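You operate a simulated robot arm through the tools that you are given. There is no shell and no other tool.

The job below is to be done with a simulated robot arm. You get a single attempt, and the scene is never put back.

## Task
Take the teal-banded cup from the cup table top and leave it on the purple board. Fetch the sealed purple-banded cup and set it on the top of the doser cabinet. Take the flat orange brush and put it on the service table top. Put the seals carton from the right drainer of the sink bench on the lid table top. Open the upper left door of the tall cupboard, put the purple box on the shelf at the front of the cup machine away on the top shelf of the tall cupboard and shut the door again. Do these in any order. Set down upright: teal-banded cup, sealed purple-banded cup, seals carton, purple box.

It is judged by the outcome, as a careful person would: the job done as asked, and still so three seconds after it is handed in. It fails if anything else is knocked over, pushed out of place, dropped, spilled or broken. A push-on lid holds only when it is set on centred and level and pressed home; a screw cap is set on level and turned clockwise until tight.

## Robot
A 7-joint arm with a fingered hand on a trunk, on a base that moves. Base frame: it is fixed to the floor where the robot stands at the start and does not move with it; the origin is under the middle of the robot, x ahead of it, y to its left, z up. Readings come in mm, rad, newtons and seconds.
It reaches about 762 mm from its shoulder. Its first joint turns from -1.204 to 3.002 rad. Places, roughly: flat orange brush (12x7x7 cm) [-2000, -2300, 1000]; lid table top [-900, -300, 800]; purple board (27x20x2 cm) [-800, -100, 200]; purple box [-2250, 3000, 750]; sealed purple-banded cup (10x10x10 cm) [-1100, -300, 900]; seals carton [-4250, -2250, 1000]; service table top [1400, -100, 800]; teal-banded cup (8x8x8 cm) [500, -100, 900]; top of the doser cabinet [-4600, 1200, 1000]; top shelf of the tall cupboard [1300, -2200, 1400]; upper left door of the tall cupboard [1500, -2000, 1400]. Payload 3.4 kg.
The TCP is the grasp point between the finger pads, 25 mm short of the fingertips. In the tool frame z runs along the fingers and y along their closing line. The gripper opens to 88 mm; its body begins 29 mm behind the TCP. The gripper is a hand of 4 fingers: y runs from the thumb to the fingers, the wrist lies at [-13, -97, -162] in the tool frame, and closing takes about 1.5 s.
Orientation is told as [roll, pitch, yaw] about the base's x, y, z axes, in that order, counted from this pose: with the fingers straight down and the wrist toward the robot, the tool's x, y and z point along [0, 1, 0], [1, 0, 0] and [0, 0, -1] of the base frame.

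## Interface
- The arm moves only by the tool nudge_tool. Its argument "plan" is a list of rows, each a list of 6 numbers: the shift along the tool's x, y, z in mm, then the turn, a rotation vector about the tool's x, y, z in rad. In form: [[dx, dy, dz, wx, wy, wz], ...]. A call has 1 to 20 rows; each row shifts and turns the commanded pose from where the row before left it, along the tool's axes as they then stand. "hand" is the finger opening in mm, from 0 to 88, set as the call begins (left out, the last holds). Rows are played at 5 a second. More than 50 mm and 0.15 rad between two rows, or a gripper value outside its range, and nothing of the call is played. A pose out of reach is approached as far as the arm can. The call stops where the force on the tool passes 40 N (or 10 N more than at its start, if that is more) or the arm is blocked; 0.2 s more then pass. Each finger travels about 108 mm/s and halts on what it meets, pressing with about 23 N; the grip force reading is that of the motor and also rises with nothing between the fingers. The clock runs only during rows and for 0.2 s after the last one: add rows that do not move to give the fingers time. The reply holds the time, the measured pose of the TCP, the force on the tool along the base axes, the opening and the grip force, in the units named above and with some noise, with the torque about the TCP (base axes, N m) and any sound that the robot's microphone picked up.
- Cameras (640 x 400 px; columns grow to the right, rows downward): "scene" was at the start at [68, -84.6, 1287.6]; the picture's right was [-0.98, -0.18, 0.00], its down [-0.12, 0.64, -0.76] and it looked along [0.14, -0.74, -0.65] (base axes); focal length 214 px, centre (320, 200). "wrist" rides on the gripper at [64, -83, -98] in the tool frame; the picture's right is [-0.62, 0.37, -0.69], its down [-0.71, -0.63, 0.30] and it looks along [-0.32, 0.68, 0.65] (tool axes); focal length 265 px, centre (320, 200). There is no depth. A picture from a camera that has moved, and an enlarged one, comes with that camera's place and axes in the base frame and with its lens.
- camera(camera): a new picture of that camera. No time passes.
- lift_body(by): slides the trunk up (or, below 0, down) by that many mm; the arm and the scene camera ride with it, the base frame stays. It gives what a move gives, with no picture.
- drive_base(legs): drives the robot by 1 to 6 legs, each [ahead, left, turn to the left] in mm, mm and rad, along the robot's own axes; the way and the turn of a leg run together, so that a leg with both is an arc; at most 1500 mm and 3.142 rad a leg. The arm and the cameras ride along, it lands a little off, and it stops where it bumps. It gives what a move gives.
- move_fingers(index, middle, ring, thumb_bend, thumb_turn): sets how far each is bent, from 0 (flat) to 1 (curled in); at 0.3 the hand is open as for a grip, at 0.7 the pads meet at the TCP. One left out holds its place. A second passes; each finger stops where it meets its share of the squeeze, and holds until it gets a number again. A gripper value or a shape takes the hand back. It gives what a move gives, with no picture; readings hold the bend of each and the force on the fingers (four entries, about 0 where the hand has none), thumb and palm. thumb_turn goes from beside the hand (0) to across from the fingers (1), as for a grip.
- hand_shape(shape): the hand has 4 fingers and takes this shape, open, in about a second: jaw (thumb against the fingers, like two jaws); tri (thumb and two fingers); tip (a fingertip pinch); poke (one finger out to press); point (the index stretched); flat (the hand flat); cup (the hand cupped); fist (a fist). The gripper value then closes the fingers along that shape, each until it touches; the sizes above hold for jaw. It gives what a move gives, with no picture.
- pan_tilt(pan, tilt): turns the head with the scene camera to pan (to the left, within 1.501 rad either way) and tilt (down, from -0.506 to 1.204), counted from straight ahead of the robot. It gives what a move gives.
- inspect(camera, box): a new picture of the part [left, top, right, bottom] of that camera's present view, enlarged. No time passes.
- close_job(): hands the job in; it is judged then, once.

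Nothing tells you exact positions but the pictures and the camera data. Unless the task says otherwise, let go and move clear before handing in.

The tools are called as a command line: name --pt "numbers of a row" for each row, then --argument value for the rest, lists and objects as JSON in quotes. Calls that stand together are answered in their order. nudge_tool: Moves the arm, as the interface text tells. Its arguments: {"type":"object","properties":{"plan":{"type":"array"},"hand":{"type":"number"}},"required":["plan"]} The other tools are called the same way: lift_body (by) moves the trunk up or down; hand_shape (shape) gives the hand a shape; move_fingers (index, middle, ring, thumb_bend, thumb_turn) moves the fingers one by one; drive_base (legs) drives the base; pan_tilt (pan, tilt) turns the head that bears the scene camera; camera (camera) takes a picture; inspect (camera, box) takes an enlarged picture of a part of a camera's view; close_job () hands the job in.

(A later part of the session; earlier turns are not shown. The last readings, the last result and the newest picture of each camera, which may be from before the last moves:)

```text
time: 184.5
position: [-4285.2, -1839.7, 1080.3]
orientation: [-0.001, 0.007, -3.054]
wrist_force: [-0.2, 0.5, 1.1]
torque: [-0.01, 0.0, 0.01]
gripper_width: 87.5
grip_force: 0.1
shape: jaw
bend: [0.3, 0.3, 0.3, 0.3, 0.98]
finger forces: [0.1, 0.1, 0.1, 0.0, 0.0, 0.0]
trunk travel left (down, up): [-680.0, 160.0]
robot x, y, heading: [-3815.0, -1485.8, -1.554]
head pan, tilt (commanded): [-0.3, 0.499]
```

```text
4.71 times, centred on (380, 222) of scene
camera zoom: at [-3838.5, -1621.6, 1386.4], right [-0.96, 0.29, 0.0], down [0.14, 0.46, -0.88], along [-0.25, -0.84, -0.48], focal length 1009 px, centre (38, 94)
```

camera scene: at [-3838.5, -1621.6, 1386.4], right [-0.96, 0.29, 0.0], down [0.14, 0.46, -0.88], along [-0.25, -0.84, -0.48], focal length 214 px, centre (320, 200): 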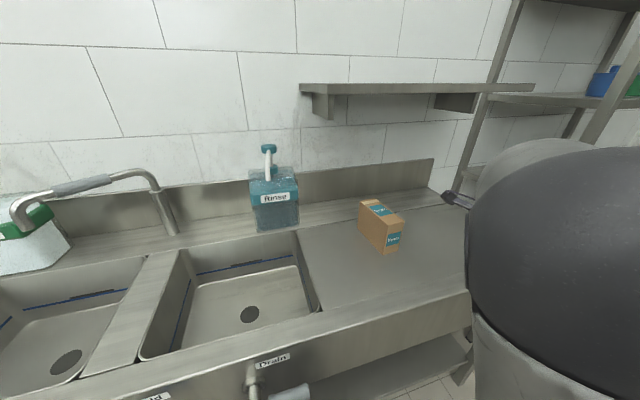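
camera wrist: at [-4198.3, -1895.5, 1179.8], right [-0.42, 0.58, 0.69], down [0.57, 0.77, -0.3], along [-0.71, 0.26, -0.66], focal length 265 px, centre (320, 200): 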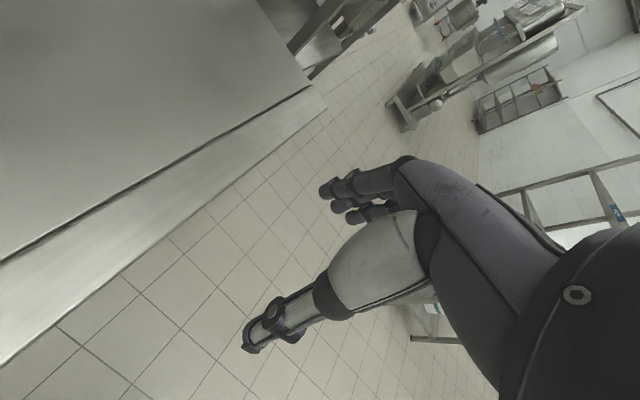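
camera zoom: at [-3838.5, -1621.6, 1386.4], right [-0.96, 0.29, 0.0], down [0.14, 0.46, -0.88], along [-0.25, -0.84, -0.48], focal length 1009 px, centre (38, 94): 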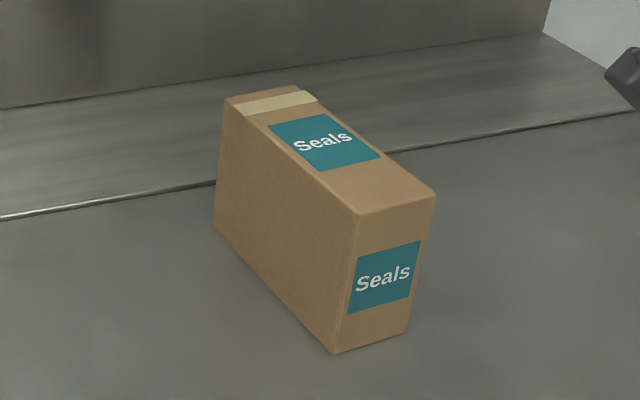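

The bench top is at z≈881 and the carton is centred at about [-4222, -2164], top z≈1002. I'll extend the hand over it at safe height.

nudge_tool --pt "40 -5 0 0 0 0" --pt "40 -5 0 0 0 0" --pt "40 -5 0 0 0 0" --pt "40 -5 0 0 0 0" --pt "40 -5 0 0 0 0" --pt "40 -5 0 0 0 0" --pt "40 -5 0 0 0 0" --pt "20 0 0 0 0 0" --pt "0 0 0 0 0 0"

camera --camera "wrist"

camera --camera "scene"

```text
time: 186.5
position: [-4219.5, -2100.3, 1074.8]
orientation: [-0.002, 0.007, -3.054]
wrist_force: [0.4, -1.3, 0.0]
torque: [-0.04, -0.02, 0.03]
gripper_width: 88.0
grip_force: 0.1
shape: jaw
bend: [0.3, 0.3, 0.3, 0.3, 0.98]
finger forces: [0.1, 0.0, 0.0, 0.0, 0.0, 0.0]
out of reach, approached as far as the arm can: row 7, 8
trunk travel left (down, up): [-680.0, 160.0]
robot x, y, heading: [-3815.3, -1482.5, -1.559]
head pan, tilt (commanded): [-0.3, 0.499]
```

```text
taken
camera wrist: at [-4132.1, -2156.0, 1173.9], right [-0.43, 0.58, 0.69], down [0.57, 0.77, -0.3], along [-0.71, 0.27, -0.66], focal length 265 px, centre (320, 200)
```

wrist: 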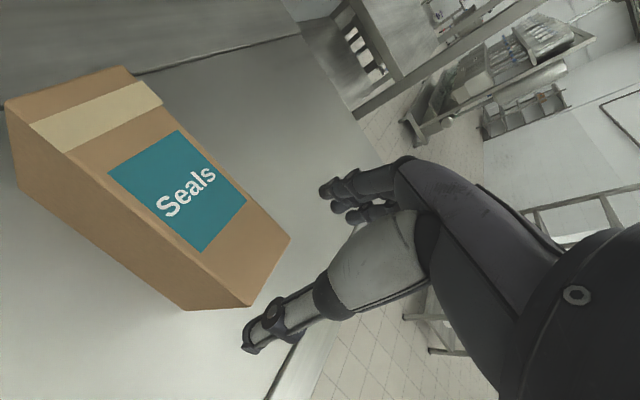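

```text
taken
camera scene: at [-3839.0, -1621.5, 1386.3], right [-0.96, 0.29, 0.0], down [0.14, 0.46, -0.88], along [-0.25, -0.84, -0.48], focal length 214 px, centre (320, 200)
```

scene: 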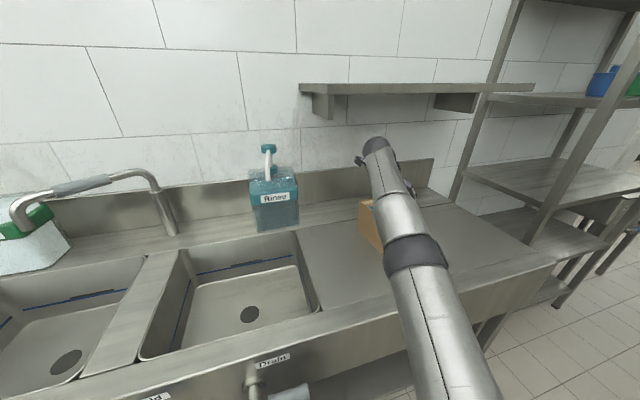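

The arm is at its reach limit about 50 mm short. I'll tilt the fingers forward ~15° (which brings the wrist back) and extend the rest of the way.

nudge_tool --pt "0 0 0 0 0.13 0" --pt "0 0 0 0 0.13 0" --pt "20 0 5.3 0 0 0" --pt "20 0 5.3 0 0 0" --pt "0 0 0 0 0 0"

camera --camera "wrist"

```text
time: 187.7
position: [-4216.1, -2138.9, 1074.2]
orientation: [0.262, 0.006, -3.054]
wrist_force: [0.8, -1.1, 0.3]
torque: [-0.02, 0.01, 0.03]
gripper_width: 87.7
grip_force: 0.0
shape: jaw
bend: [0.3, 0.3, 0.3, 0.3, 0.98]
finger forces: [0.0, 0.1, 0.0, 0.0, 0.0, 0.0]
trunk travel left (down, up): [-680.0, 160.0]
robot x, y, heading: [-3816.2, -1481.9, -1.558]
head pan, tilt (commanded): [-0.3, 0.499]
```

```text
taken
camera wrist: at [-4130.9, -2168.5, 1187.3], right [-0.44, 0.74, 0.51], down [0.58, 0.67, -0.47], along [-0.69, 0.09, -0.72], focal length 265 px, centre (320, 200)
```

wrist: 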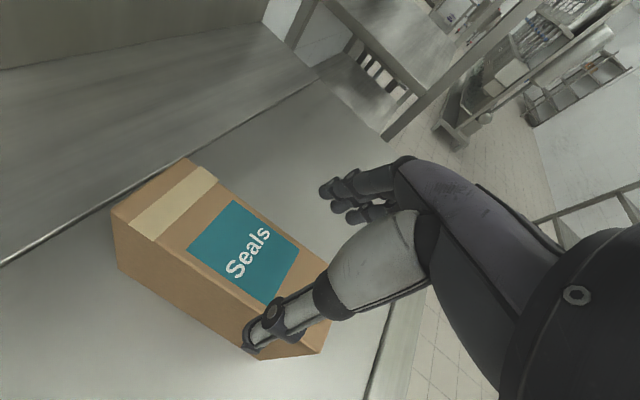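

The carton's top corners match my estimate; I need 8 mm to the right. I'll centre and come down with the fingers straddling it, partway first.

nudge_tool --pt "10 8 3 0 0 0" --pt "-5.2 0 19.3 0 0 0" --pt "-5.2 0 19.3 0 0 0" --pt "-2.6 0 9.7 0 0 0" --pt "0 0 0 0 0 0"

camera --camera "wrist"

inspect --camera "scene" --box '[320, 130, 480, 260]'

```text
time: 188.9
position: [-4218.0, -2139.4, 1022.6]
orientation: [0.257, 0.004, -3.054]
wrist_force: [0.0, 0.0, 0.1]
torque: [-0.03, -0.01, 0.0]
gripper_width: 87.8
grip_force: 0.1
shape: jaw
bend: [0.3, 0.3, 0.3, 0.3, 0.98]
finger forces: [0.0, 0.0, 0.0, 0.0, 0.0, 0.1]
out of reach, approached as far as the arm can: row 1
trunk travel left (down, up): [-680.0, 160.0]
robot x, y, heading: [-3815.6, -1485.4, -1.562]
head pan, tilt (commanded): [-0.3, 0.499]
```

```text
taken
camera wrist: at [-4133.6, -2169.3, 1134.7], right [-0.44, 0.74, 0.51], down [0.58, 0.67, -0.47], along [-0.69, 0.09, -0.72], focal length 265 px, centre (320, 200)
```

wrist: 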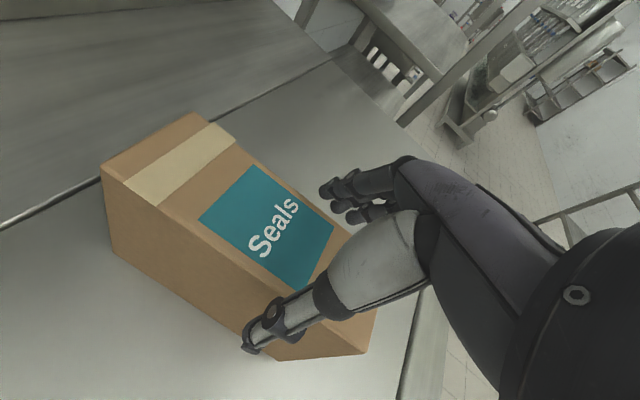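

```text
3.08 times, centred on (400, 195) of scene
camera zoom: at [-3838.7, -1621.0, 1386.4], right [-0.96, 0.29, 0.0], down [0.14, 0.46, -0.88], along [-0.25, -0.84, -0.48], focal length 660 px, centre (74, 215)
```

zoom: 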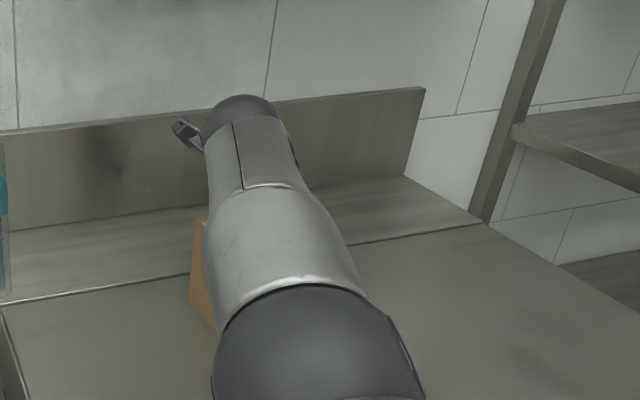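

I'll shift right 7 mm now that there is more reach, then continue down.

nudge_tool --pt "0 7 0 0 0 0" --pt "0 0 0 0 0 0"

inspect --camera "wrist" --box '[80, 100, 440, 370]'

```text
time: 189.5
position: [-4224.6, -2141.1, 1022.6]
orientation: [0.257, 0.004, -3.051]
wrist_force: [-1.1, -0.1, -0.7]
torque: [0.03, -0.02, 0.02]
gripper_width: 87.8
grip_force: 0.1
shape: jaw
bend: [0.3, 0.3, 0.3, 0.3, 0.98]
finger forces: [0.0, 0.0, 0.1, 0.1, 0.0, 0.1]
trunk travel left (down, up): [-680.0, 160.0]
robot x, y, heading: [-3814.6, -1483.5, -1.56]
head pan, tilt (commanded): [-0.3, 0.499]
```

```text
1.48 times, centred on (260, 235) of wrist
camera zoom: at [-4140.1, -2169.8, 1135.1], right [-0.44, 0.74, 0.51], down [0.58, 0.67, -0.47], along [-0.69, 0.09, -0.72], focal length 393 px, centre (409, 148)
```

zoom: 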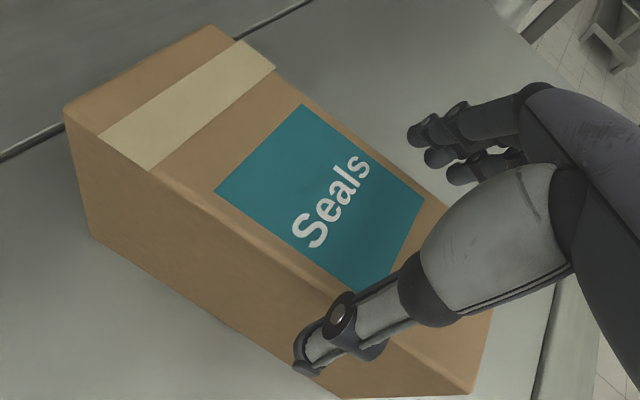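

The hand is centred over the carton. I'll lower along the finger direction until the fingers are well down the sides.

nudge_tool --pt "0 0 12 0 0 0" --pt "0 0 12 0 0 0" --pt "0 0 12 0 0 0" --pt "0 0 0 0 0 0"

camera --camera "wrist"

```text
time: 190.5
position: [-4223.4, -2150.9, 990.0]
orientation: [0.26, 0.005, -3.055]
wrist_force: [0.1, 0.1, 1.0]
torque: [-0.01, -0.03, -0.01]
gripper_width: 88.2
grip_force: 0.2
shape: jaw
bend: [0.3, 0.3, 0.3, 0.3, 0.98]
finger forces: [0.3, 0.0, 0.1, 0.0, 0.6, 0.0]
trunk travel left (down, up): [-680.0, 160.0]
robot x, y, heading: [-3817.1, -1483.9, -1.56]
head pan, tilt (commanded): [-0.3, 0.499]
```

```text
taken
camera wrist: at [-4139.3, -2179.7, 1101.8], right [-0.44, 0.74, 0.51], down [0.58, 0.67, -0.47], along [-0.69, 0.09, -0.72], focal length 265 px, centre (320, 200)
```

wrist: 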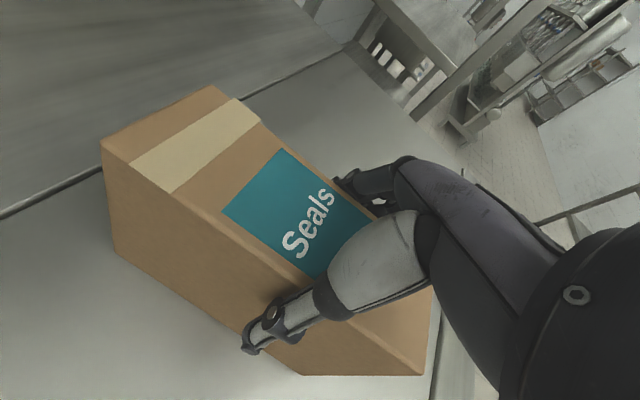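

Thumb and index are just touching the sides. I'll close the hand here.

nudge_tool --pt "0 0 0 0 0 0" --pt "0 0 0 0 0 0" --pt "0 0 0 0 0 0" --pt "0 0 0 0 0 0" --pt "0 0 0 0 0 0" --pt "0 0 0 0 0 0" --hand 20

camera --camera "wrist"

```text
time: 191.9
position: [-4224.7, -2150.4, 990.9]
orientation: [0.259, 0.005, -3.054]
wrist_force: [-1.6, -0.1, 3.6]
torque: [-0.05, 0.35, 0.01]
gripper_width: 68.3
grip_force: 22.6
shape: jaw
bend: [0.27, 0.37, 0.34, 0.44, 0.98]
finger forces: [17.5, 9.9, 3.5, 0.1, 30.3, 0.1]
trunk travel left (down, up): [-680.0, 160.0]
robot x, y, heading: [-3813.1, -1479.3, -1.556]
head pan, tilt (commanded): [-0.3, 0.499]
```

```text
taken
camera wrist: at [-4139.3, -2179.3, 1102.2], right [-0.44, 0.74, 0.51], down [0.58, 0.67, -0.47], along [-0.69, 0.09, -0.72], focal length 265 px, centre (320, 200)
```

wrist: 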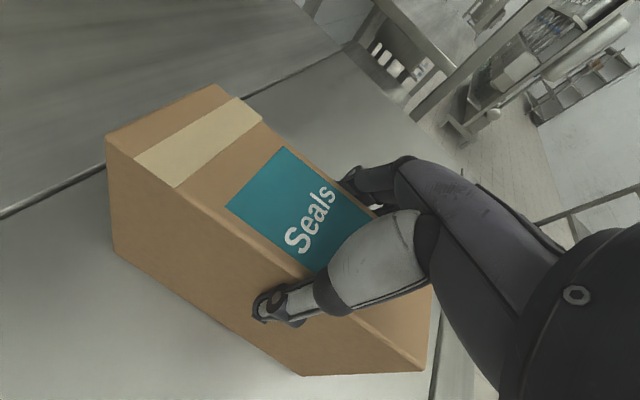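

A firm grip (30 N opposing). I'll lift with the trunk so the arm doesn't run out of reach.

lift_body --by 60

camera --camera "wrist"

```text
time: 192.9
position: [-4223.2, -2150.7, 1049.8]
orientation: [0.259, 0.004, -3.055]
wrist_force: [-0.1, 1.0, -1.7]
torque: [0.02, 0.01, 0.0]
gripper_width: 68.3
grip_force: 22.9
shape: jaw
bend: [0.27, 0.37, 0.34, 0.44, 0.98]
finger forces: [17.2, 8.7, 3.1, 0.1, 29.7, 0.0]
trunk travel left (down, up): [-740.0, 100.0]
robot x, y, heading: [-3815.9, -1483.5, -1.566]
head pan, tilt (commanded): [-0.3, 0.499]
```

```text
taken
camera wrist: at [-4139.8, -2180.4, 1161.0], right [-0.44, 0.74, 0.51], down [0.58, 0.67, -0.47], along [-0.69, 0.09, -0.72], focal length 265 px, centre (320, 200)
```

wrist: 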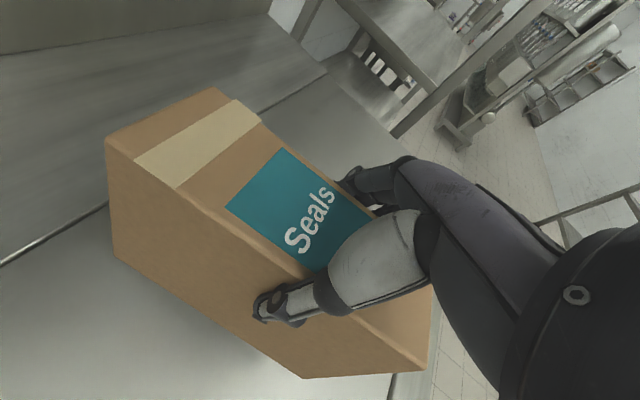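

The carton is lifted cleanly. I'll back away from the bench, draw the arm in somewhat, and turn toward the lid table.

drive_base --legs '[[-550, 0, 0]]'

nudge_tool --pt "-29 0 -7.7 0 0 0" --pt "-29 0 -7.7 0 0 0" --pt "-29 0 -7.7 0 0 0" --pt "-29 0 -7.7 0 0 0" --pt "-29 0 -7.7 0 0 0" --pt "-29 0 -7.7 0 0 0" --pt "-29 0 -7.7 0 0 0" --pt "0 0 0 0 0 0"

camera --camera "wrist"

pan_tilt --pan 1.2 --tilt 0.4

camera --camera "scene"

```text
time: 196.1
position: [-4229.8, -1595.6, 1049.9]
orientation: [0.26, 0.003, -3.054]
wrist_force: [-0.1, -0.9, -2.7]
torque: [0.06, 0.01, 0.01]
gripper_width: 68.6
grip_force: 23.3
shape: jaw
bend: [0.27, 0.37, 0.34, 0.44, 0.98]
finger forces: [17.3, 8.8, 3.0, 0.0, 29.6, 0.0]
trunk travel left (down, up): [-740.0, 100.0]
robot x, y, heading: [-3822.6, -929.7, -1.561]
head pan, tilt (commanded): [-0.3, 0.499]
```

```text
time: 197.9
position: [-4247.4, -1386.7, 1050.9]
orientation: [0.259, 0.004, -3.054]
wrist_force: [-0.5, -0.3, -3.2]
torque: [0.09, 0.03, 0.01]
gripper_width: 68.4
grip_force: 22.6
shape: jaw
bend: [0.27, 0.37, 0.34, 0.44, 0.98]
finger forces: [17.1, 8.8, 3.1, 0.1, 29.7, 0.0]
trunk travel left (down, up): [-740.0, 100.0]
robot x, y, heading: [-3821.9, -928.6, -1.56]
head pan, tilt (commanded): [-0.3, 0.499]
```

```text
taken
camera wrist: at [-4162.3, -1416.5, 1162.3], right [-0.44, 0.74, 0.51], down [0.58, 0.67, -0.47], along [-0.69, 0.09, -0.72], focal length 265 px, centre (320, 200)
```

wrist: 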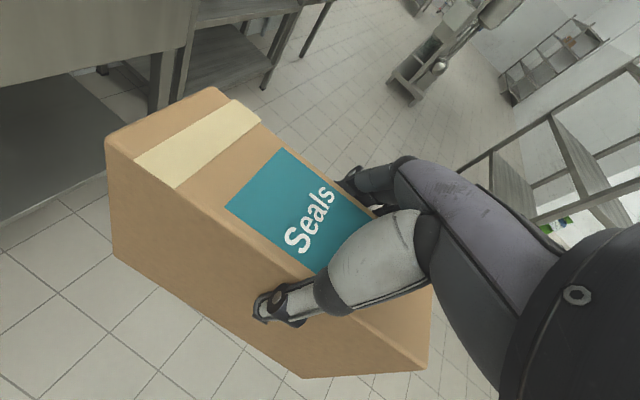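

```text
time: 199.5
position: [-4246.0, -1385.7, 1051.9]
orientation: [0.258, 0.006, -3.053]
wrist_force: [0.0, 1.0, -2.1]
torque: [0.05, 0.0, 0.0]
gripper_width: 68.2
grip_force: 23.2
shape: jaw
bend: [0.27, 0.37, 0.34, 0.44, 0.98]
finger forces: [17.0, 8.9, 3.0, 0.0, 29.7, 0.1]
trunk travel left (down, up): [-740.0, 100.0]
robot x, y, heading: [-3821.1, -925.0, -1.56]
head pan, tilt (commanded): [1.201, 0.4]
```

```text
taken
camera scene: at [-3731.6, -1012.6, 1455.6], right [-0.35, -0.94, 0.0], down [-0.36, 0.14, -0.92], along [0.86, -0.33, -0.39], focal length 214 px, centre (320, 200)
```

scene: 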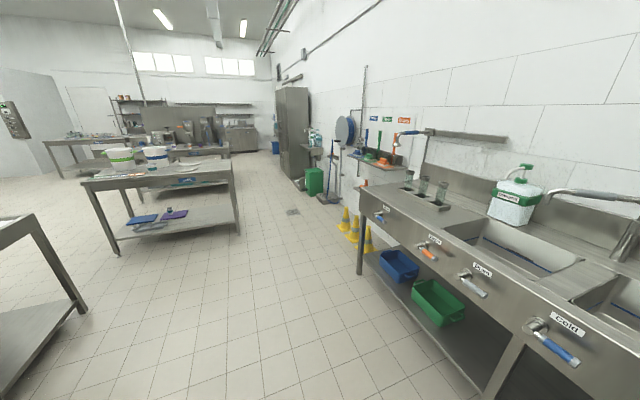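

The way to the lid table is clear. I'll turn left to face +x, drive to the lid table's far side, and approach its free end.

drive_base --legs '[[0, 0, 1.56], [1200, 0, 0], [1030, 0, 0]]'

pan_tilt --pan -0.3 --tilt 0.6

camera --camera "scene"

camera --camera "wrist"

```text
time: 214.3
position: [-1138.8, -1428.7, 1050.4]
orientation: [0.258, 0.005, -1.519]
wrist_force: [-0.1, 0.3, -3.5]
torque: [0.04, 0.08, -0.01]
gripper_width: 68.4
grip_force: 22.8
shape: jaw
bend: [0.27, 0.37, 0.34, 0.44, 0.98]
finger forces: [16.8, 8.4, 2.9, 0.0, 28.5, 0.1]
trunk travel left (down, up): [-740.0, 100.0]
robot x, y, heading: [-1585.9, -984.3, -0.025]
head pan, tilt (commanded): [1.201, 0.4]
```

```text
time: 215.9
position: [-1140.0, -1428.5, 1051.2]
orientation: [0.258, 0.005, -1.518]
wrist_force: [0.3, 0.7, -3.0]
torque: [0.0, 0.03, 0.01]
gripper_width: 68.5
grip_force: 23.5
shape: jaw
bend: [0.27, 0.37, 0.34, 0.44, 0.98]
finger forces: [16.7, 8.4, 2.9, 0.1, 28.5, 0.0]
trunk travel left (down, up): [-740.0, 100.0]
robot x, y, heading: [-1582.0, -989.0, -0.025]
head pan, tilt (commanded): [-0.3, 0.6]
```

```text
taken
camera scene: at [-1445.5, -1018.1, 1437.3], right [-0.32, -0.95, 0.0], down [-0.54, 0.18, -0.82], along [0.78, -0.26, -0.57], focal length 214 px, centre (320, 200)
```

scene: 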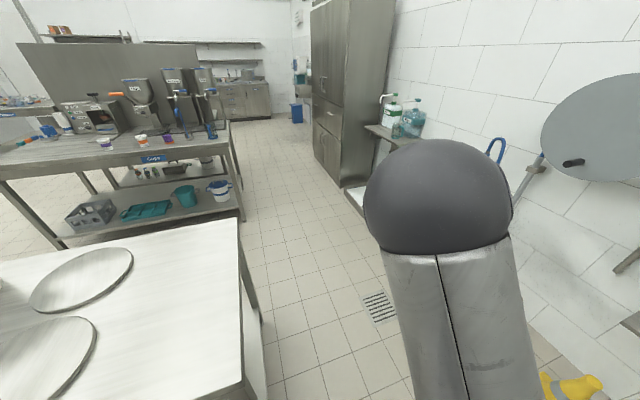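

```text
taken
camera wrist: at [-1107.2, -1344.1, 1162.5], right [-0.76, -0.41, 0.51], down [-0.64, 0.6, -0.47], along [-0.11, -0.69, -0.72], focal length 265 px, centre (320, 200)
```

wrist: 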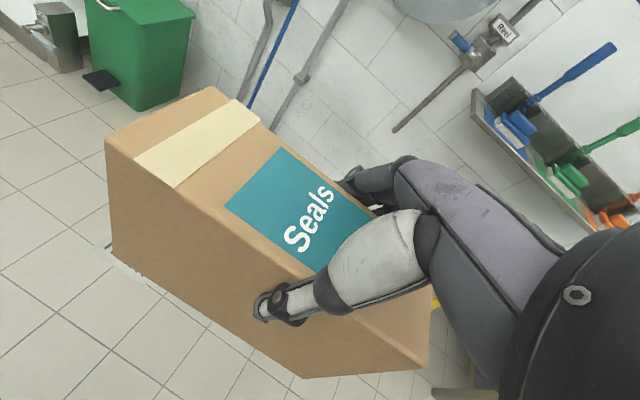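

The free end of the lid table is right ahead on the left. I'll move left so the carton hangs over the free end, clear of the lids.

drive_base --legs '[[0, 680, 0]]'

camera --camera "wrist"

camera --camera "scene"

```text
time: 219.6
position: [-1119.8, -753.3, 1050.8]
orientation: [0.257, 0.006, -1.502]
wrist_force: [0.5, -0.7, -2.1]
torque: [-0.01, 0.05, 0.0]
gripper_width: 68.6
grip_force: 23.0
shape: jaw
bend: [0.27, 0.37, 0.34, 0.44, 0.98]
finger forces: [16.6, 8.4, 2.9, 0.1, 28.5, 0.0]
trunk travel left (down, up): [-740.0, 100.0]
robot x, y, heading: [-1573.5, -321.2, -0.011]
head pan, tilt (commanded): [-0.3, 0.6]
```

```text
taken
camera wrist: at [-1088.9, -667.3, 1162.6], right [-0.75, -0.42, 0.51], down [-0.66, 0.59, -0.47], along [-0.1, -0.69, -0.72], focal length 265 px, centre (320, 200)
```

wrist: 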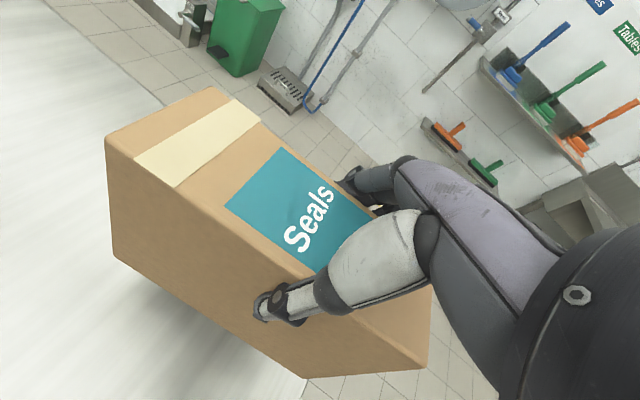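

```text
taken
camera scene: at [-1433.0, -347.3, 1437.3], right [-0.3, -0.95, 0.0], down [-0.54, 0.17, -0.82], along [0.79, -0.25, -0.57], focal length 214 px, centre (320, 200)
```

scene: 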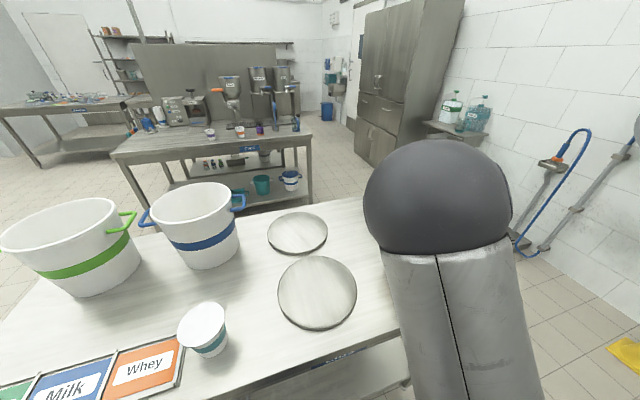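

I'll extend 65 mm further over the table and lower the carton most of the way.

nudge_tool --pt "31 0 8.3 0 0 0" --pt "31 0 8.3 0 0 0" --pt "-6.4 0 24.1 0 0 0" --pt "-6.4 0 24.1 0 0 0" --pt "-6.4 0 24.1 0 0 0" --pt "0 0 0 0 0 0"

camera --camera "wrist"

camera --camera "scene"

```text
time: 221.0
position: [-1056.2, -747.9, 976.1]
orientation: [0.259, 0.005, -1.502]
wrist_force: [-0.1, -0.3, -2.6]
torque: [0.0, 0.05, 0.0]
gripper_width: 68.5
grip_force: 23.3
shape: jaw
bend: [0.27, 0.37, 0.34, 0.44, 0.98]
finger forces: [16.8, 8.4, 3.0, 0.0, 28.6, 0.1]
trunk travel left (down, up): [-740.0, 100.0]
robot x, y, heading: [-1570.5, -316.3, -0.005]
head pan, tilt (commanded): [-0.3, 0.6]
```

```text
taken
camera wrist: at [-1025.5, -662.5, 1087.8], right [-0.75, -0.42, 0.51], down [-0.66, 0.59, -0.47], along [-0.1, -0.69, -0.72], focal length 265 px, centre (320, 200)
```

wrist: 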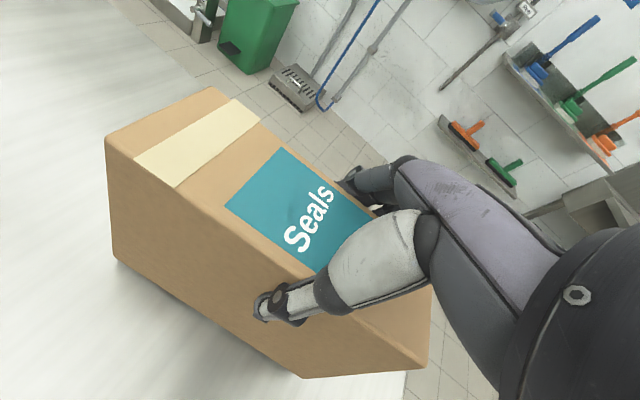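

```text
taken
camera scene: at [-1433.3, -347.4, 1437.3], right [-0.3, -0.95, 0.0], down [-0.54, 0.17, -0.82], along [0.79, -0.25, -0.57], focal length 214 px, centre (320, 200)
```

scene: 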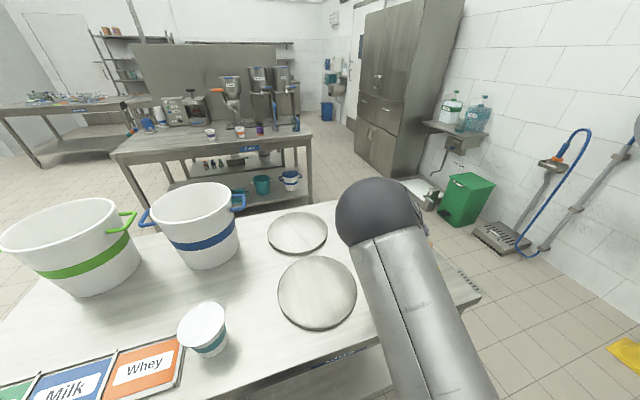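

The carton is ~16 mm above the table. I'll lower in small steps and watch the force.

nudge_tool --pt "-1 0 3.9 0 0 0" --pt "-1 0 3.9 0 0 0" --pt "-0.8 0 2.9 0 0 0" --pt "0 0 0 0 0 0"

nudge_tool --pt "-0.5 0 1.9 0 0 0" --pt "0 0 0 0 0 0"

nudge_tool --pt "-0.5 0 1.9 0 0 0" --pt "0 0 0 0 0 0"

```text
time: 222.0
position: [-1055.9, -748.1, 965.4]
orientation: [0.258, 0.006, -1.501]
wrist_force: [1.2, -0.3, 0.1]
torque: [-0.1, -0.06, 0.0]
gripper_width: 68.8
grip_force: 22.9
shape: jaw
bend: [0.27, 0.37, 0.34, 0.44, 0.98]
finger forces: [17.0, 8.6, 2.8, 0.0, 28.8, 0.1]
trunk travel left (down, up): [-740.0, 100.0]
robot x, y, heading: [-1573.8, -319.7, -0.007]
head pan, tilt (commanded): [-0.3, 0.6]
```

```text
time: 222.6
position: [-1054.7, -745.7, 965.5]
orientation: [0.263, 0.004, -1.501]
wrist_force: [1.3, 0.9, 6.7]
torque: [-0.29, 0.02, -0.01]
gripper_width: 68.7
grip_force: 22.6
shape: jaw
bend: [0.27, 0.37, 0.34, 0.44, 0.98]
finger forces: [16.9, 8.8, 3.2, 0.0, 30.0, 0.1]
trunk travel left (down, up): [-740.0, 100.0]
robot x, y, heading: [-1571.6, -315.2, -0.009]
head pan, tilt (commanded): [-0.3, 0.6]
```

```text
time: 223.2
position: [-1055.5, -745.6, 964.2]
orientation: [0.263, 0.001, -1.501]
wrist_force: [2.2, 0.8, 15.6]
torque: [-0.54, -0.05, 0.03]
gripper_width: 68.3
grip_force: 23.1
shape: jaw
bend: [0.27, 0.37, 0.33, 0.44, 0.97]
finger forces: [16.7, 9.4, 3.3, 0.0, 31.4, 0.0]
trunk travel left (down, up): [-740.0, 100.0]
robot x, y, heading: [-1570.9, -318.6, -0.013]
head pan, tilt (commanded): [-0.3, 0.6]
```

The carton is resting on the table (about 15 N). I'll ease up 2 mm and release.

nudge_tool --pt "0.7 0 -2.5 0 0 0" --pt "0 0 0 0 0 0"

nudge_tool --pt "0 0 0 0 0 0" --pt "0 0 0 0 0 0" --pt "0 0 0 0 0 0" --pt "0 0 0 0 0 0" --pt "0 0 0 0 0 0" --hand 88

camera --camera "wrist"

```text
time: 223.8
position: [-1056.9, -745.8, 964.1]
orientation: [0.259, 0.005, -1.501]
wrist_force: [4.3, -0.2, 10.8]
torque: [-0.39, -0.1, 0.05]
gripper_width: 68.3
grip_force: 23.0
shape: jaw
bend: [0.27, 0.37, 0.33, 0.44, 0.97]
finger forces: [16.6, 9.2, 3.1, 0.0, 30.1, 0.0]
trunk travel left (down, up): [-740.0, 100.0]
robot x, y, heading: [-1569.8, -320.4, -0.01]
head pan, tilt (commanded): [-0.3, 0.6]
```

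```text
time: 225.0
position: [-1056.2, -748.0, 963.9]
orientation: [0.258, 0.006, -1.502]
wrist_force: [-0.5, 0.1, -0.4]
torque: [-0.03, 0.01, 0.0]
gripper_width: 88.0
grip_force: 0.0
shape: jaw
bend: [0.3, 0.3, 0.3, 0.29, 0.97]
finger forces: [0.1, 0.1, 0.1, 0.1, 1.0, 0.0]
trunk travel left (down, up): [-740.0, 100.0]
robot x, y, heading: [-1570.2, -319.7, -0.009]
head pan, tilt (commanded): [-0.3, 0.6]
```

```text
taken
camera wrist: at [-1025.7, -662.0, 1075.4], right [-0.75, -0.42, 0.51], down [-0.66, 0.59, -0.47], along [-0.1, -0.69, -0.72], focal length 265 px, centre (320, 200)
```

wrist: 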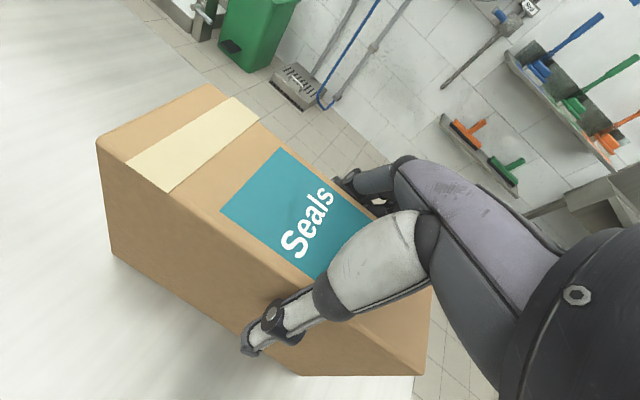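

Released; the thumb is still grazing the left side. I'll shift 4 mm left, then withdraw straight back along the fingers.

nudge_tool --pt "0 -4 0 0 0 0" --pt "0 0 -10 0 0 0" --pt "0 0 -20 0 0 0" --pt "0 0 -30 0 0 0" --pt "0 0 -30 0 0 0" --pt "0 0 -30 0 0 0" --pt "0 0 0 0 0 0"

camera --camera "wrist"

camera --camera "scene"

```text
time: 226.6
position: [-1085.3, -745.3, 1079.6]
orientation: [0.259, 0.005, -1.502]
wrist_force: [-0.5, 0.0, -0.3]
torque: [0.03, -0.03, -0.01]
gripper_width: 88.1
grip_force: 0.0
shape: jaw
bend: [0.3, 0.3, 0.3, 0.3, 0.98]
finger forces: [0.0, 0.1, 0.1, 0.1, 0.0, 0.1]
trunk travel left (down, up): [-740.0, 100.0]
robot x, y, heading: [-1568.1, -316.5, -0.009]
head pan, tilt (commanded): [-0.3, 0.6]
```

```text
taken
camera wrist: at [-1054.9, -660.4, 1190.9], right [-0.75, -0.42, 0.51], down [-0.66, 0.59, -0.47], along [-0.1, -0.69, -0.72], focal length 265 px, centre (320, 200)
```

wrist: 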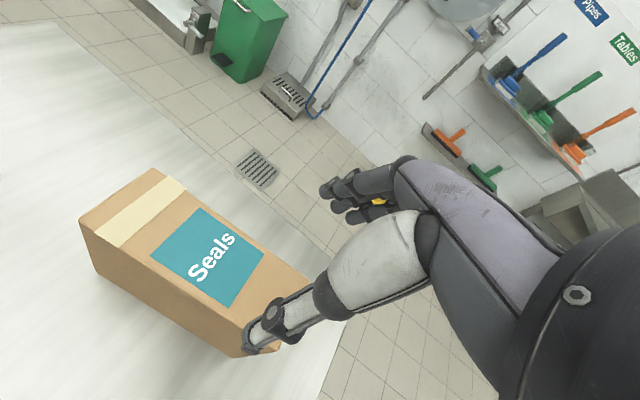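

```text
taken
camera scene: at [-1432.8, -347.5, 1437.2], right [-0.3, -0.95, 0.0], down [-0.54, 0.17, -0.82], along [0.79, -0.25, -0.57], focal length 214 px, centre (320, 200)
```

scene: 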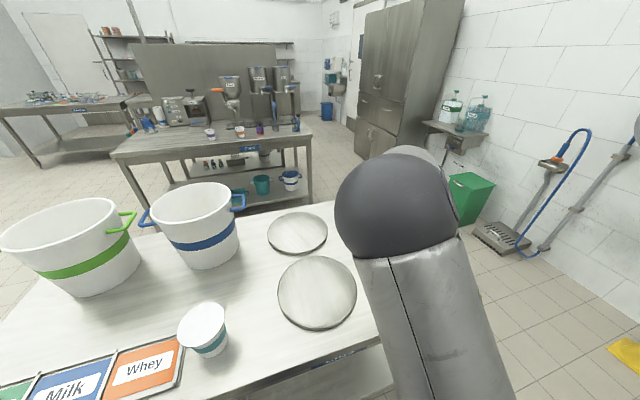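

The carton stands upright on the lid table. Next is the flat orange brush on the wall shelf; I'll back off, turn to face that wall and approach.

drive_base --legs '[[-350, 0, 0], [0, 0, -1.56], [900, 0, 0]]'

pan_tilt --pan 0.0 --tilt 0.4

camera --camera "scene"

```text
time: 236.9
position: [-2326.0, -1699.4, 1078.4]
orientation: [0.259, 0.007, -3.061]
wrist_force: [-0.6, 0.0, 0.1]
torque: [0.0, -0.03, -0.03]
gripper_width: 88.1
grip_force: 0.0
shape: jaw
bend: [0.3, 0.3, 0.3, 0.3, 0.98]
finger forces: [0.0, 0.0, 0.0, 0.0, 0.1, 0.0]
trunk travel left (down, up): [-740.0, 100.0]
robot x, y, heading: [-1908.2, -1207.1, -1.563]
head pan, tilt (commanded): [-0.3, 0.6]
```

```text
time: 237.7
position: [-2327.3, -1698.0, 1079.0]
orientation: [0.259, 0.007, -3.059]
wrist_force: [-0.4, 0.3, 0.0]
torque: [-0.01, 0.01, -0.02]
gripper_width: 87.9
grip_force: 0.0
shape: jaw
bend: [0.3, 0.3, 0.3, 0.3, 0.98]
finger forces: [0.1, 0.0, 0.1, 0.1, 0.0, 0.1]
trunk travel left (down, up): [-740.0, 100.0]
robot x, y, heading: [-1909.5, -1206.8, -1.567]
head pan, tilt (commanded): [0.0, 0.4]
```

```text
taken
camera scene: at [-1903.2, -1352.9, 1455.5], right [-1.0, 0.0, 0.0], down [0.0, 0.39, -0.92], along [0.0, -0.92, -0.39], focal length 214 px, centre (320, 200)
```

scene: 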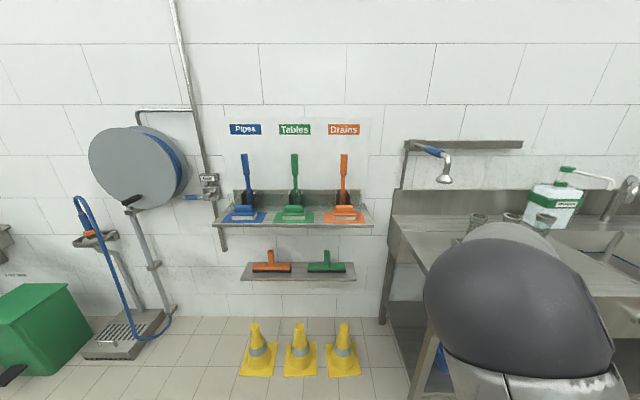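

The wall shelf with the flat brushes is straight ahead; the orange flat brush is at the right on its orange mat. I'll zoom in.

inspect --camera "scene" --box '[290, 150, 400, 240]'

inspect --camera "scene" --box '[200, 180, 400, 300]'

```text
4.44 times, centred on (345, 195) of scene
camera zoom: at [-1903.2, -1352.9, 1455.5], right [-1.0, 0.0, 0.0], down [0.0, 0.39, -0.92], along [0.0, -0.92, -0.39], focal length 953 px, centre (209, 222)
```

zoom: 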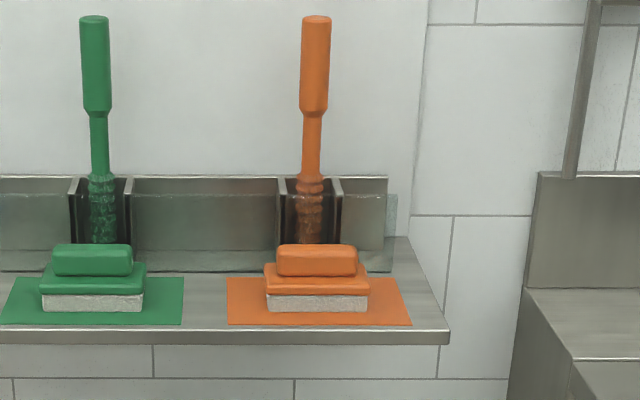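

```text
3.20 times, centred on (300, 240) of scene
camera zoom: at [-1903.2, -1352.9, 1455.5], right [-1.0, 0.0, 0.0], down [0.0, 0.39, -0.92], along [0.0, -0.92, -0.39], focal length 686 px, centre (384, 72)
```

zoom: 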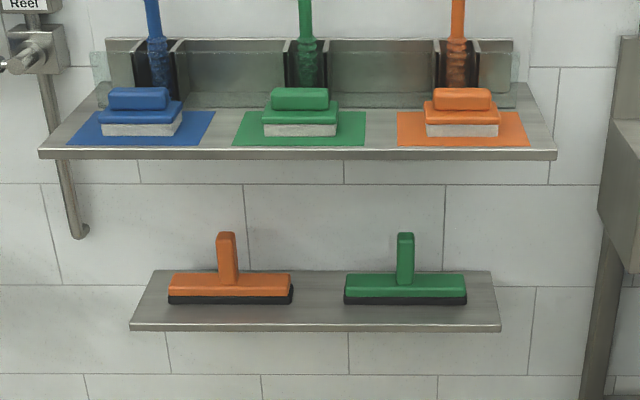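

The flat orange brush is near [-2028, -2340], with a raised grip bar on top and a rack close behind it. I'll move left to line up, and return the hand to the standard down-pointing pose (thumb toward the robot) to pinch its top bar.

drive_base --legs '[[0, 310, 0]]'

nudge_tool --pt "0 0 0 0 -0.13 0" --pt "0 0 0 0 -0.13 0" --pt "0 0 0 0 0 -0.13" --pt "0 0 0 0 0 -0.13" --pt "0 0 0 0 0 -0.13" --pt "0 0 0 0 0 -0.13" --pt "0 0 0 0 0 -0.13" --pt "0 0 0 0 0 -0.13" --pt "0 0 0 0 0 -0.13" --pt "0 0 0 0 0 -0.13" --pt "0 0 0 0 0 -0.13" --pt "0 0 0 0 0 -0.13" --pt "0 0 0 0 0 -0.13" --pt "0 0 0 0 0 0" --hand 74

camera --camera "wrist"

camera --camera "scene"

```text
time: 239.8
position: [-2019.2, -1698.8, 1078.9]
orientation: [0.26, 0.005, -3.056]
wrist_force: [-0.8, 0.1, -0.3]
torque: [-0.02, 0.01, 0.01]
gripper_width: 87.8
grip_force: 0.0
shape: jaw
bend: [0.3, 0.3, 0.3, 0.3, 0.98]
finger forces: [0.1, 0.0, 0.0, 0.0, 0.1, 0.1]
trunk travel left (down, up): [-740.0, 100.0]
robot x, y, heading: [-1601.5, -1206.4, -1.563]
head pan, tilt (commanded): [0.0, 0.4]
```

```text
time: 242.8
position: [-2020.3, -1698.9, 1079.9]
orientation: [0.005, 0.001, -1.624]
wrist_force: [0.0, -0.3, 0.8]
torque: [-0.03, -0.02, -0.01]
gripper_width: 74.2
grip_force: 0.0
shape: jaw
bend: [0.27, 0.33, 0.31, 0.44, 0.98]
finger forces: [0.0, 0.0, 0.0, 0.0, 0.0, 0.1]
trunk travel left (down, up): [-740.0, 100.0]
robot x, y, heading: [-1600.0, -1212.2, -1.561]
head pan, tilt (commanded): [0.0, 0.4]
```

```text
taken
camera wrist: at [-1952.0, -1618.9, 1177.9], right [-0.64, -0.34, 0.69], down [-0.68, 0.67, -0.31], along [-0.36, -0.66, -0.66], focal length 265 px, centre (320, 200)
```

wrist: 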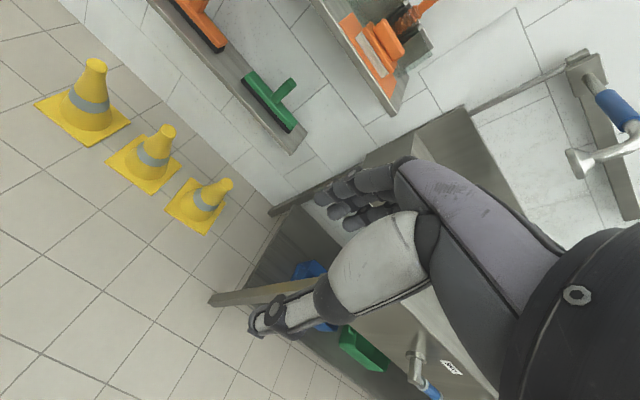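

```text
taken
camera scene: at [-1596.3, -1351.1, 1455.6], right [-1.0, -0.01, 0.0], down [0.0, 0.39, -0.92], along [0.01, -0.92, -0.39], focal length 214 px, centre (320, 200)
```

scene: 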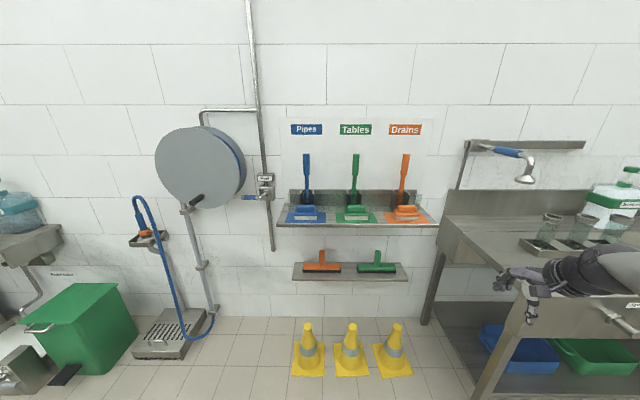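

I'll zoom in on the brush from this second viewpoint to triangulate its position.

inspect --camera "scene" --box '[350, 140, 460, 240]'

inspect --camera "wrist" --box '[320, 0, 460, 110]'

```text
4.00 times, centred on (405, 190) of scene
camera zoom: at [-1596.3, -1351.1, 1455.6], right [-1.0, -0.01, 0.0], down [0.0, 0.39, -0.92], along [0.01, -0.92, -0.39], focal length 858 px, centre (-20, 240)
```

zoom: 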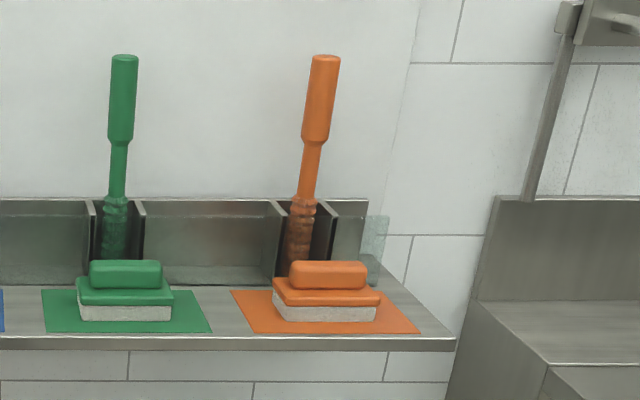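

```text
3.64 times, centred on (390, 55) of wrist
camera zoom: at [-1952.0, -1618.9, 1177.9], right [-0.64, -0.34, 0.69], down [-0.68, 0.67, -0.31], along [-0.36, -0.66, -0.66], focal length 965 px, centre (66, 727)
```

zoom: 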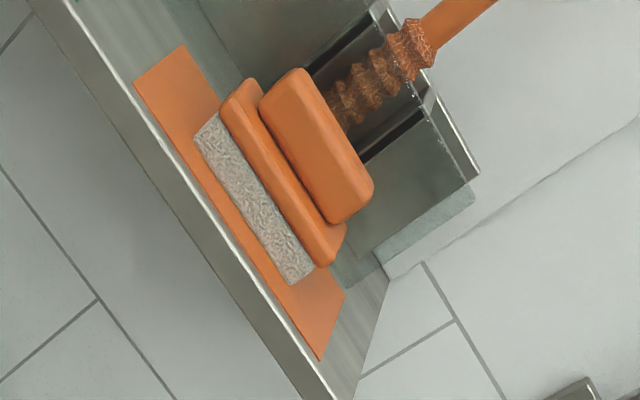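

Triangulation puts the brush at about [-2024, -2349], shelf at z≈940, grip bar top near z≈1000, rack about 64 mm behind it. I'll drive closer (clear of the cones) with the hand above shelf height.

drive_base --legs '[[550, 0, 0]]'

nudge_tool --pt "0 0 -20 0 0 -0.053" --pt "0 0 0 0 0 0" --hand 64

camera --camera "wrist"

camera --camera "scene"

```text
time: 245.9
position: [-2020.3, -2243.0, 1079.0]
orientation: [0.005, 0.003, -1.632]
wrist_force: [-0.1, -0.2, 0.4]
torque: [0.0, -0.01, 0.01]
gripper_width: 74.3
grip_force: 0.2
shape: jaw
bend: [0.27, 0.33, 0.31, 0.44, 0.98]
finger forces: [0.0, 0.0, 0.1, 0.1, 0.0, 0.0]
trunk travel left (down, up): [-740.0, 100.0]
robot x, y, heading: [-1596.2, -1755.0, -1.574]
head pan, tilt (commanded): [0.0, 0.4]
```

```text
time: 246.5
position: [-2019.6, -2243.6, 1099.9]
orientation: [0.005, 0.0, -1.577]
wrist_force: [-0.5, 0.6, -0.3]
torque: [0.01, -0.01, -0.04]
gripper_width: 64.3
grip_force: 0.0
shape: jaw
bend: [0.27, 0.36, 0.33, 0.56, 0.99]
finger forces: [0.0, 0.0, 0.0, 0.0, 0.1, 0.1]
trunk travel left (down, up): [-740.0, 100.0]
robot x, y, heading: [-1598.5, -1750.9, -1.568]
head pan, tilt (commanded): [0.0, 0.4]
```

```text
taken
camera wrist: at [-1956.9, -2160.0, 1198.0], right [-0.63, -0.37, 0.69], down [-0.71, 0.64, -0.31], along [-0.33, -0.68, -0.66], focal length 265 px, centre (320, 200)
```

wrist: 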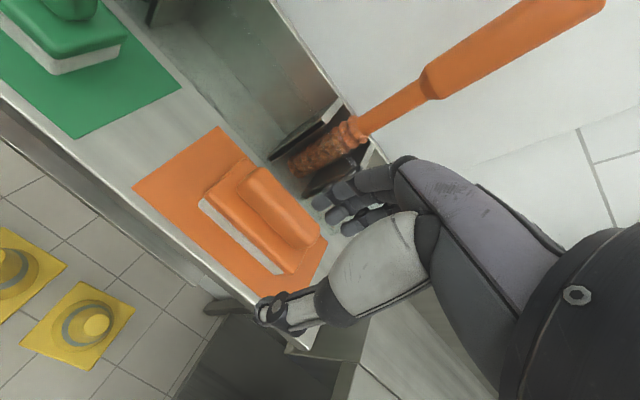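

```text
taken
camera scene: at [-1595.3, -1896.9, 1455.5], right [-1.0, 0.0, 0.0], down [0.0, 0.39, -0.92], along [0.0, -0.92, -0.39], focal length 214 px, centre (320, 200)
```

scene: 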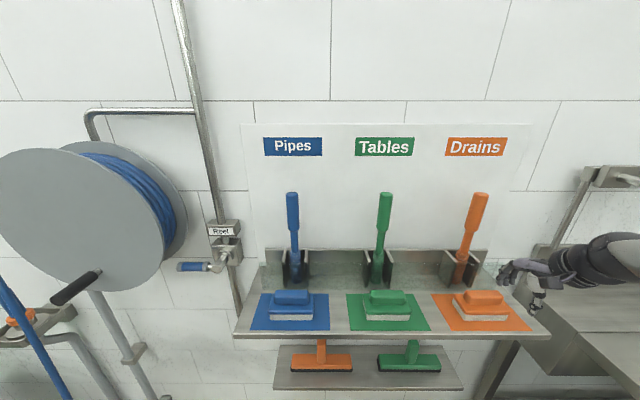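

The brush is in clear view below-left of the hand. I'll reset the hand to its plain jaw shape and measure the brush bar closely.

hand_shape --shape "jaw"

nudge_tool --pt "0 0 0 0 0 0" --pt "0 0 0 0 0 0" --pt "0 0 0 0 0 0" --hand 64

inspect --camera "wrist" --box '[120, 110, 420, 350]'

inspect --camera "scene" --box '[420, 230, 560, 350]'

```text
time: 247.4
position: [-2020.3, -2241.4, 1099.2]
orientation: [0.005, 0.001, -1.578]
wrist_force: [1.4, 0.9, 0.4]
torque: [-0.03, 0.03, -0.02]
gripper_width: 87.3
grip_force: 0.1
shape: jaw
bend: [0.3, 0.3, 0.3, 0.3, 0.98]
finger forces: [0.0, 0.0, 0.0, 0.0, 0.1, 0.0]
trunk travel left (down, up): [-740.0, 100.0]
robot x, y, heading: [-1599.8, -1752.1, -1.565]
head pan, tilt (commanded): [0.0, 0.4]
```

```text
time: 248.2
position: [-2020.2, -2242.6, 1098.8]
orientation: [0.006, 0.002, -1.576]
wrist_force: [1.0, -0.5, 0.3]
torque: [-0.02, 0.01, -0.01]
gripper_width: 64.2
grip_force: 0.1
shape: jaw
bend: [0.27, 0.36, 0.33, 0.56, 0.99]
finger forces: [0.0, 0.1, 0.0, 0.1, 0.0, 0.1]
trunk travel left (down, up): [-740.0, 100.0]
robot x, y, heading: [-1594.9, -1752.2, -1.569]
head pan, tilt (commanded): [0.0, 0.4]
```

```text
1.67 times, centred on (270, 230) of wrist
camera zoom: at [-1956.5, -2159.8, 1198.0], right [-0.63, -0.37, 0.69], down [-0.71, 0.64, -0.31], along [-0.33, -0.68, -0.66], focal length 442 px, centre (403, 150)
```

zoom: 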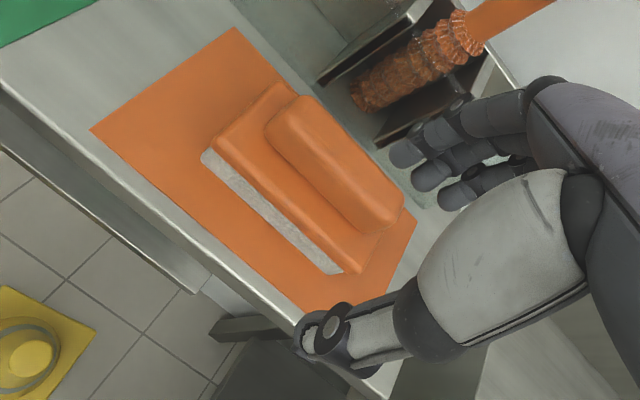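

```text
3.33 times, centred on (490, 290) of scene
camera zoom: at [-1594.9, -1896.6, 1455.6], right [-1.0, 0.0, 0.0], down [0.0, 0.39, -0.92], along [0.0, -0.92, -0.39], focal length 715 px, centre (-247, -100)
```

zoom: 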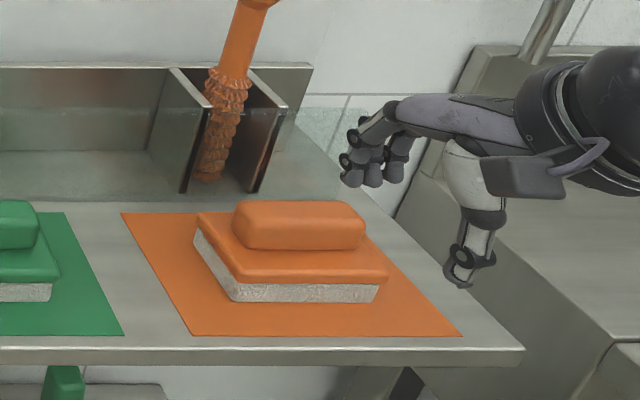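

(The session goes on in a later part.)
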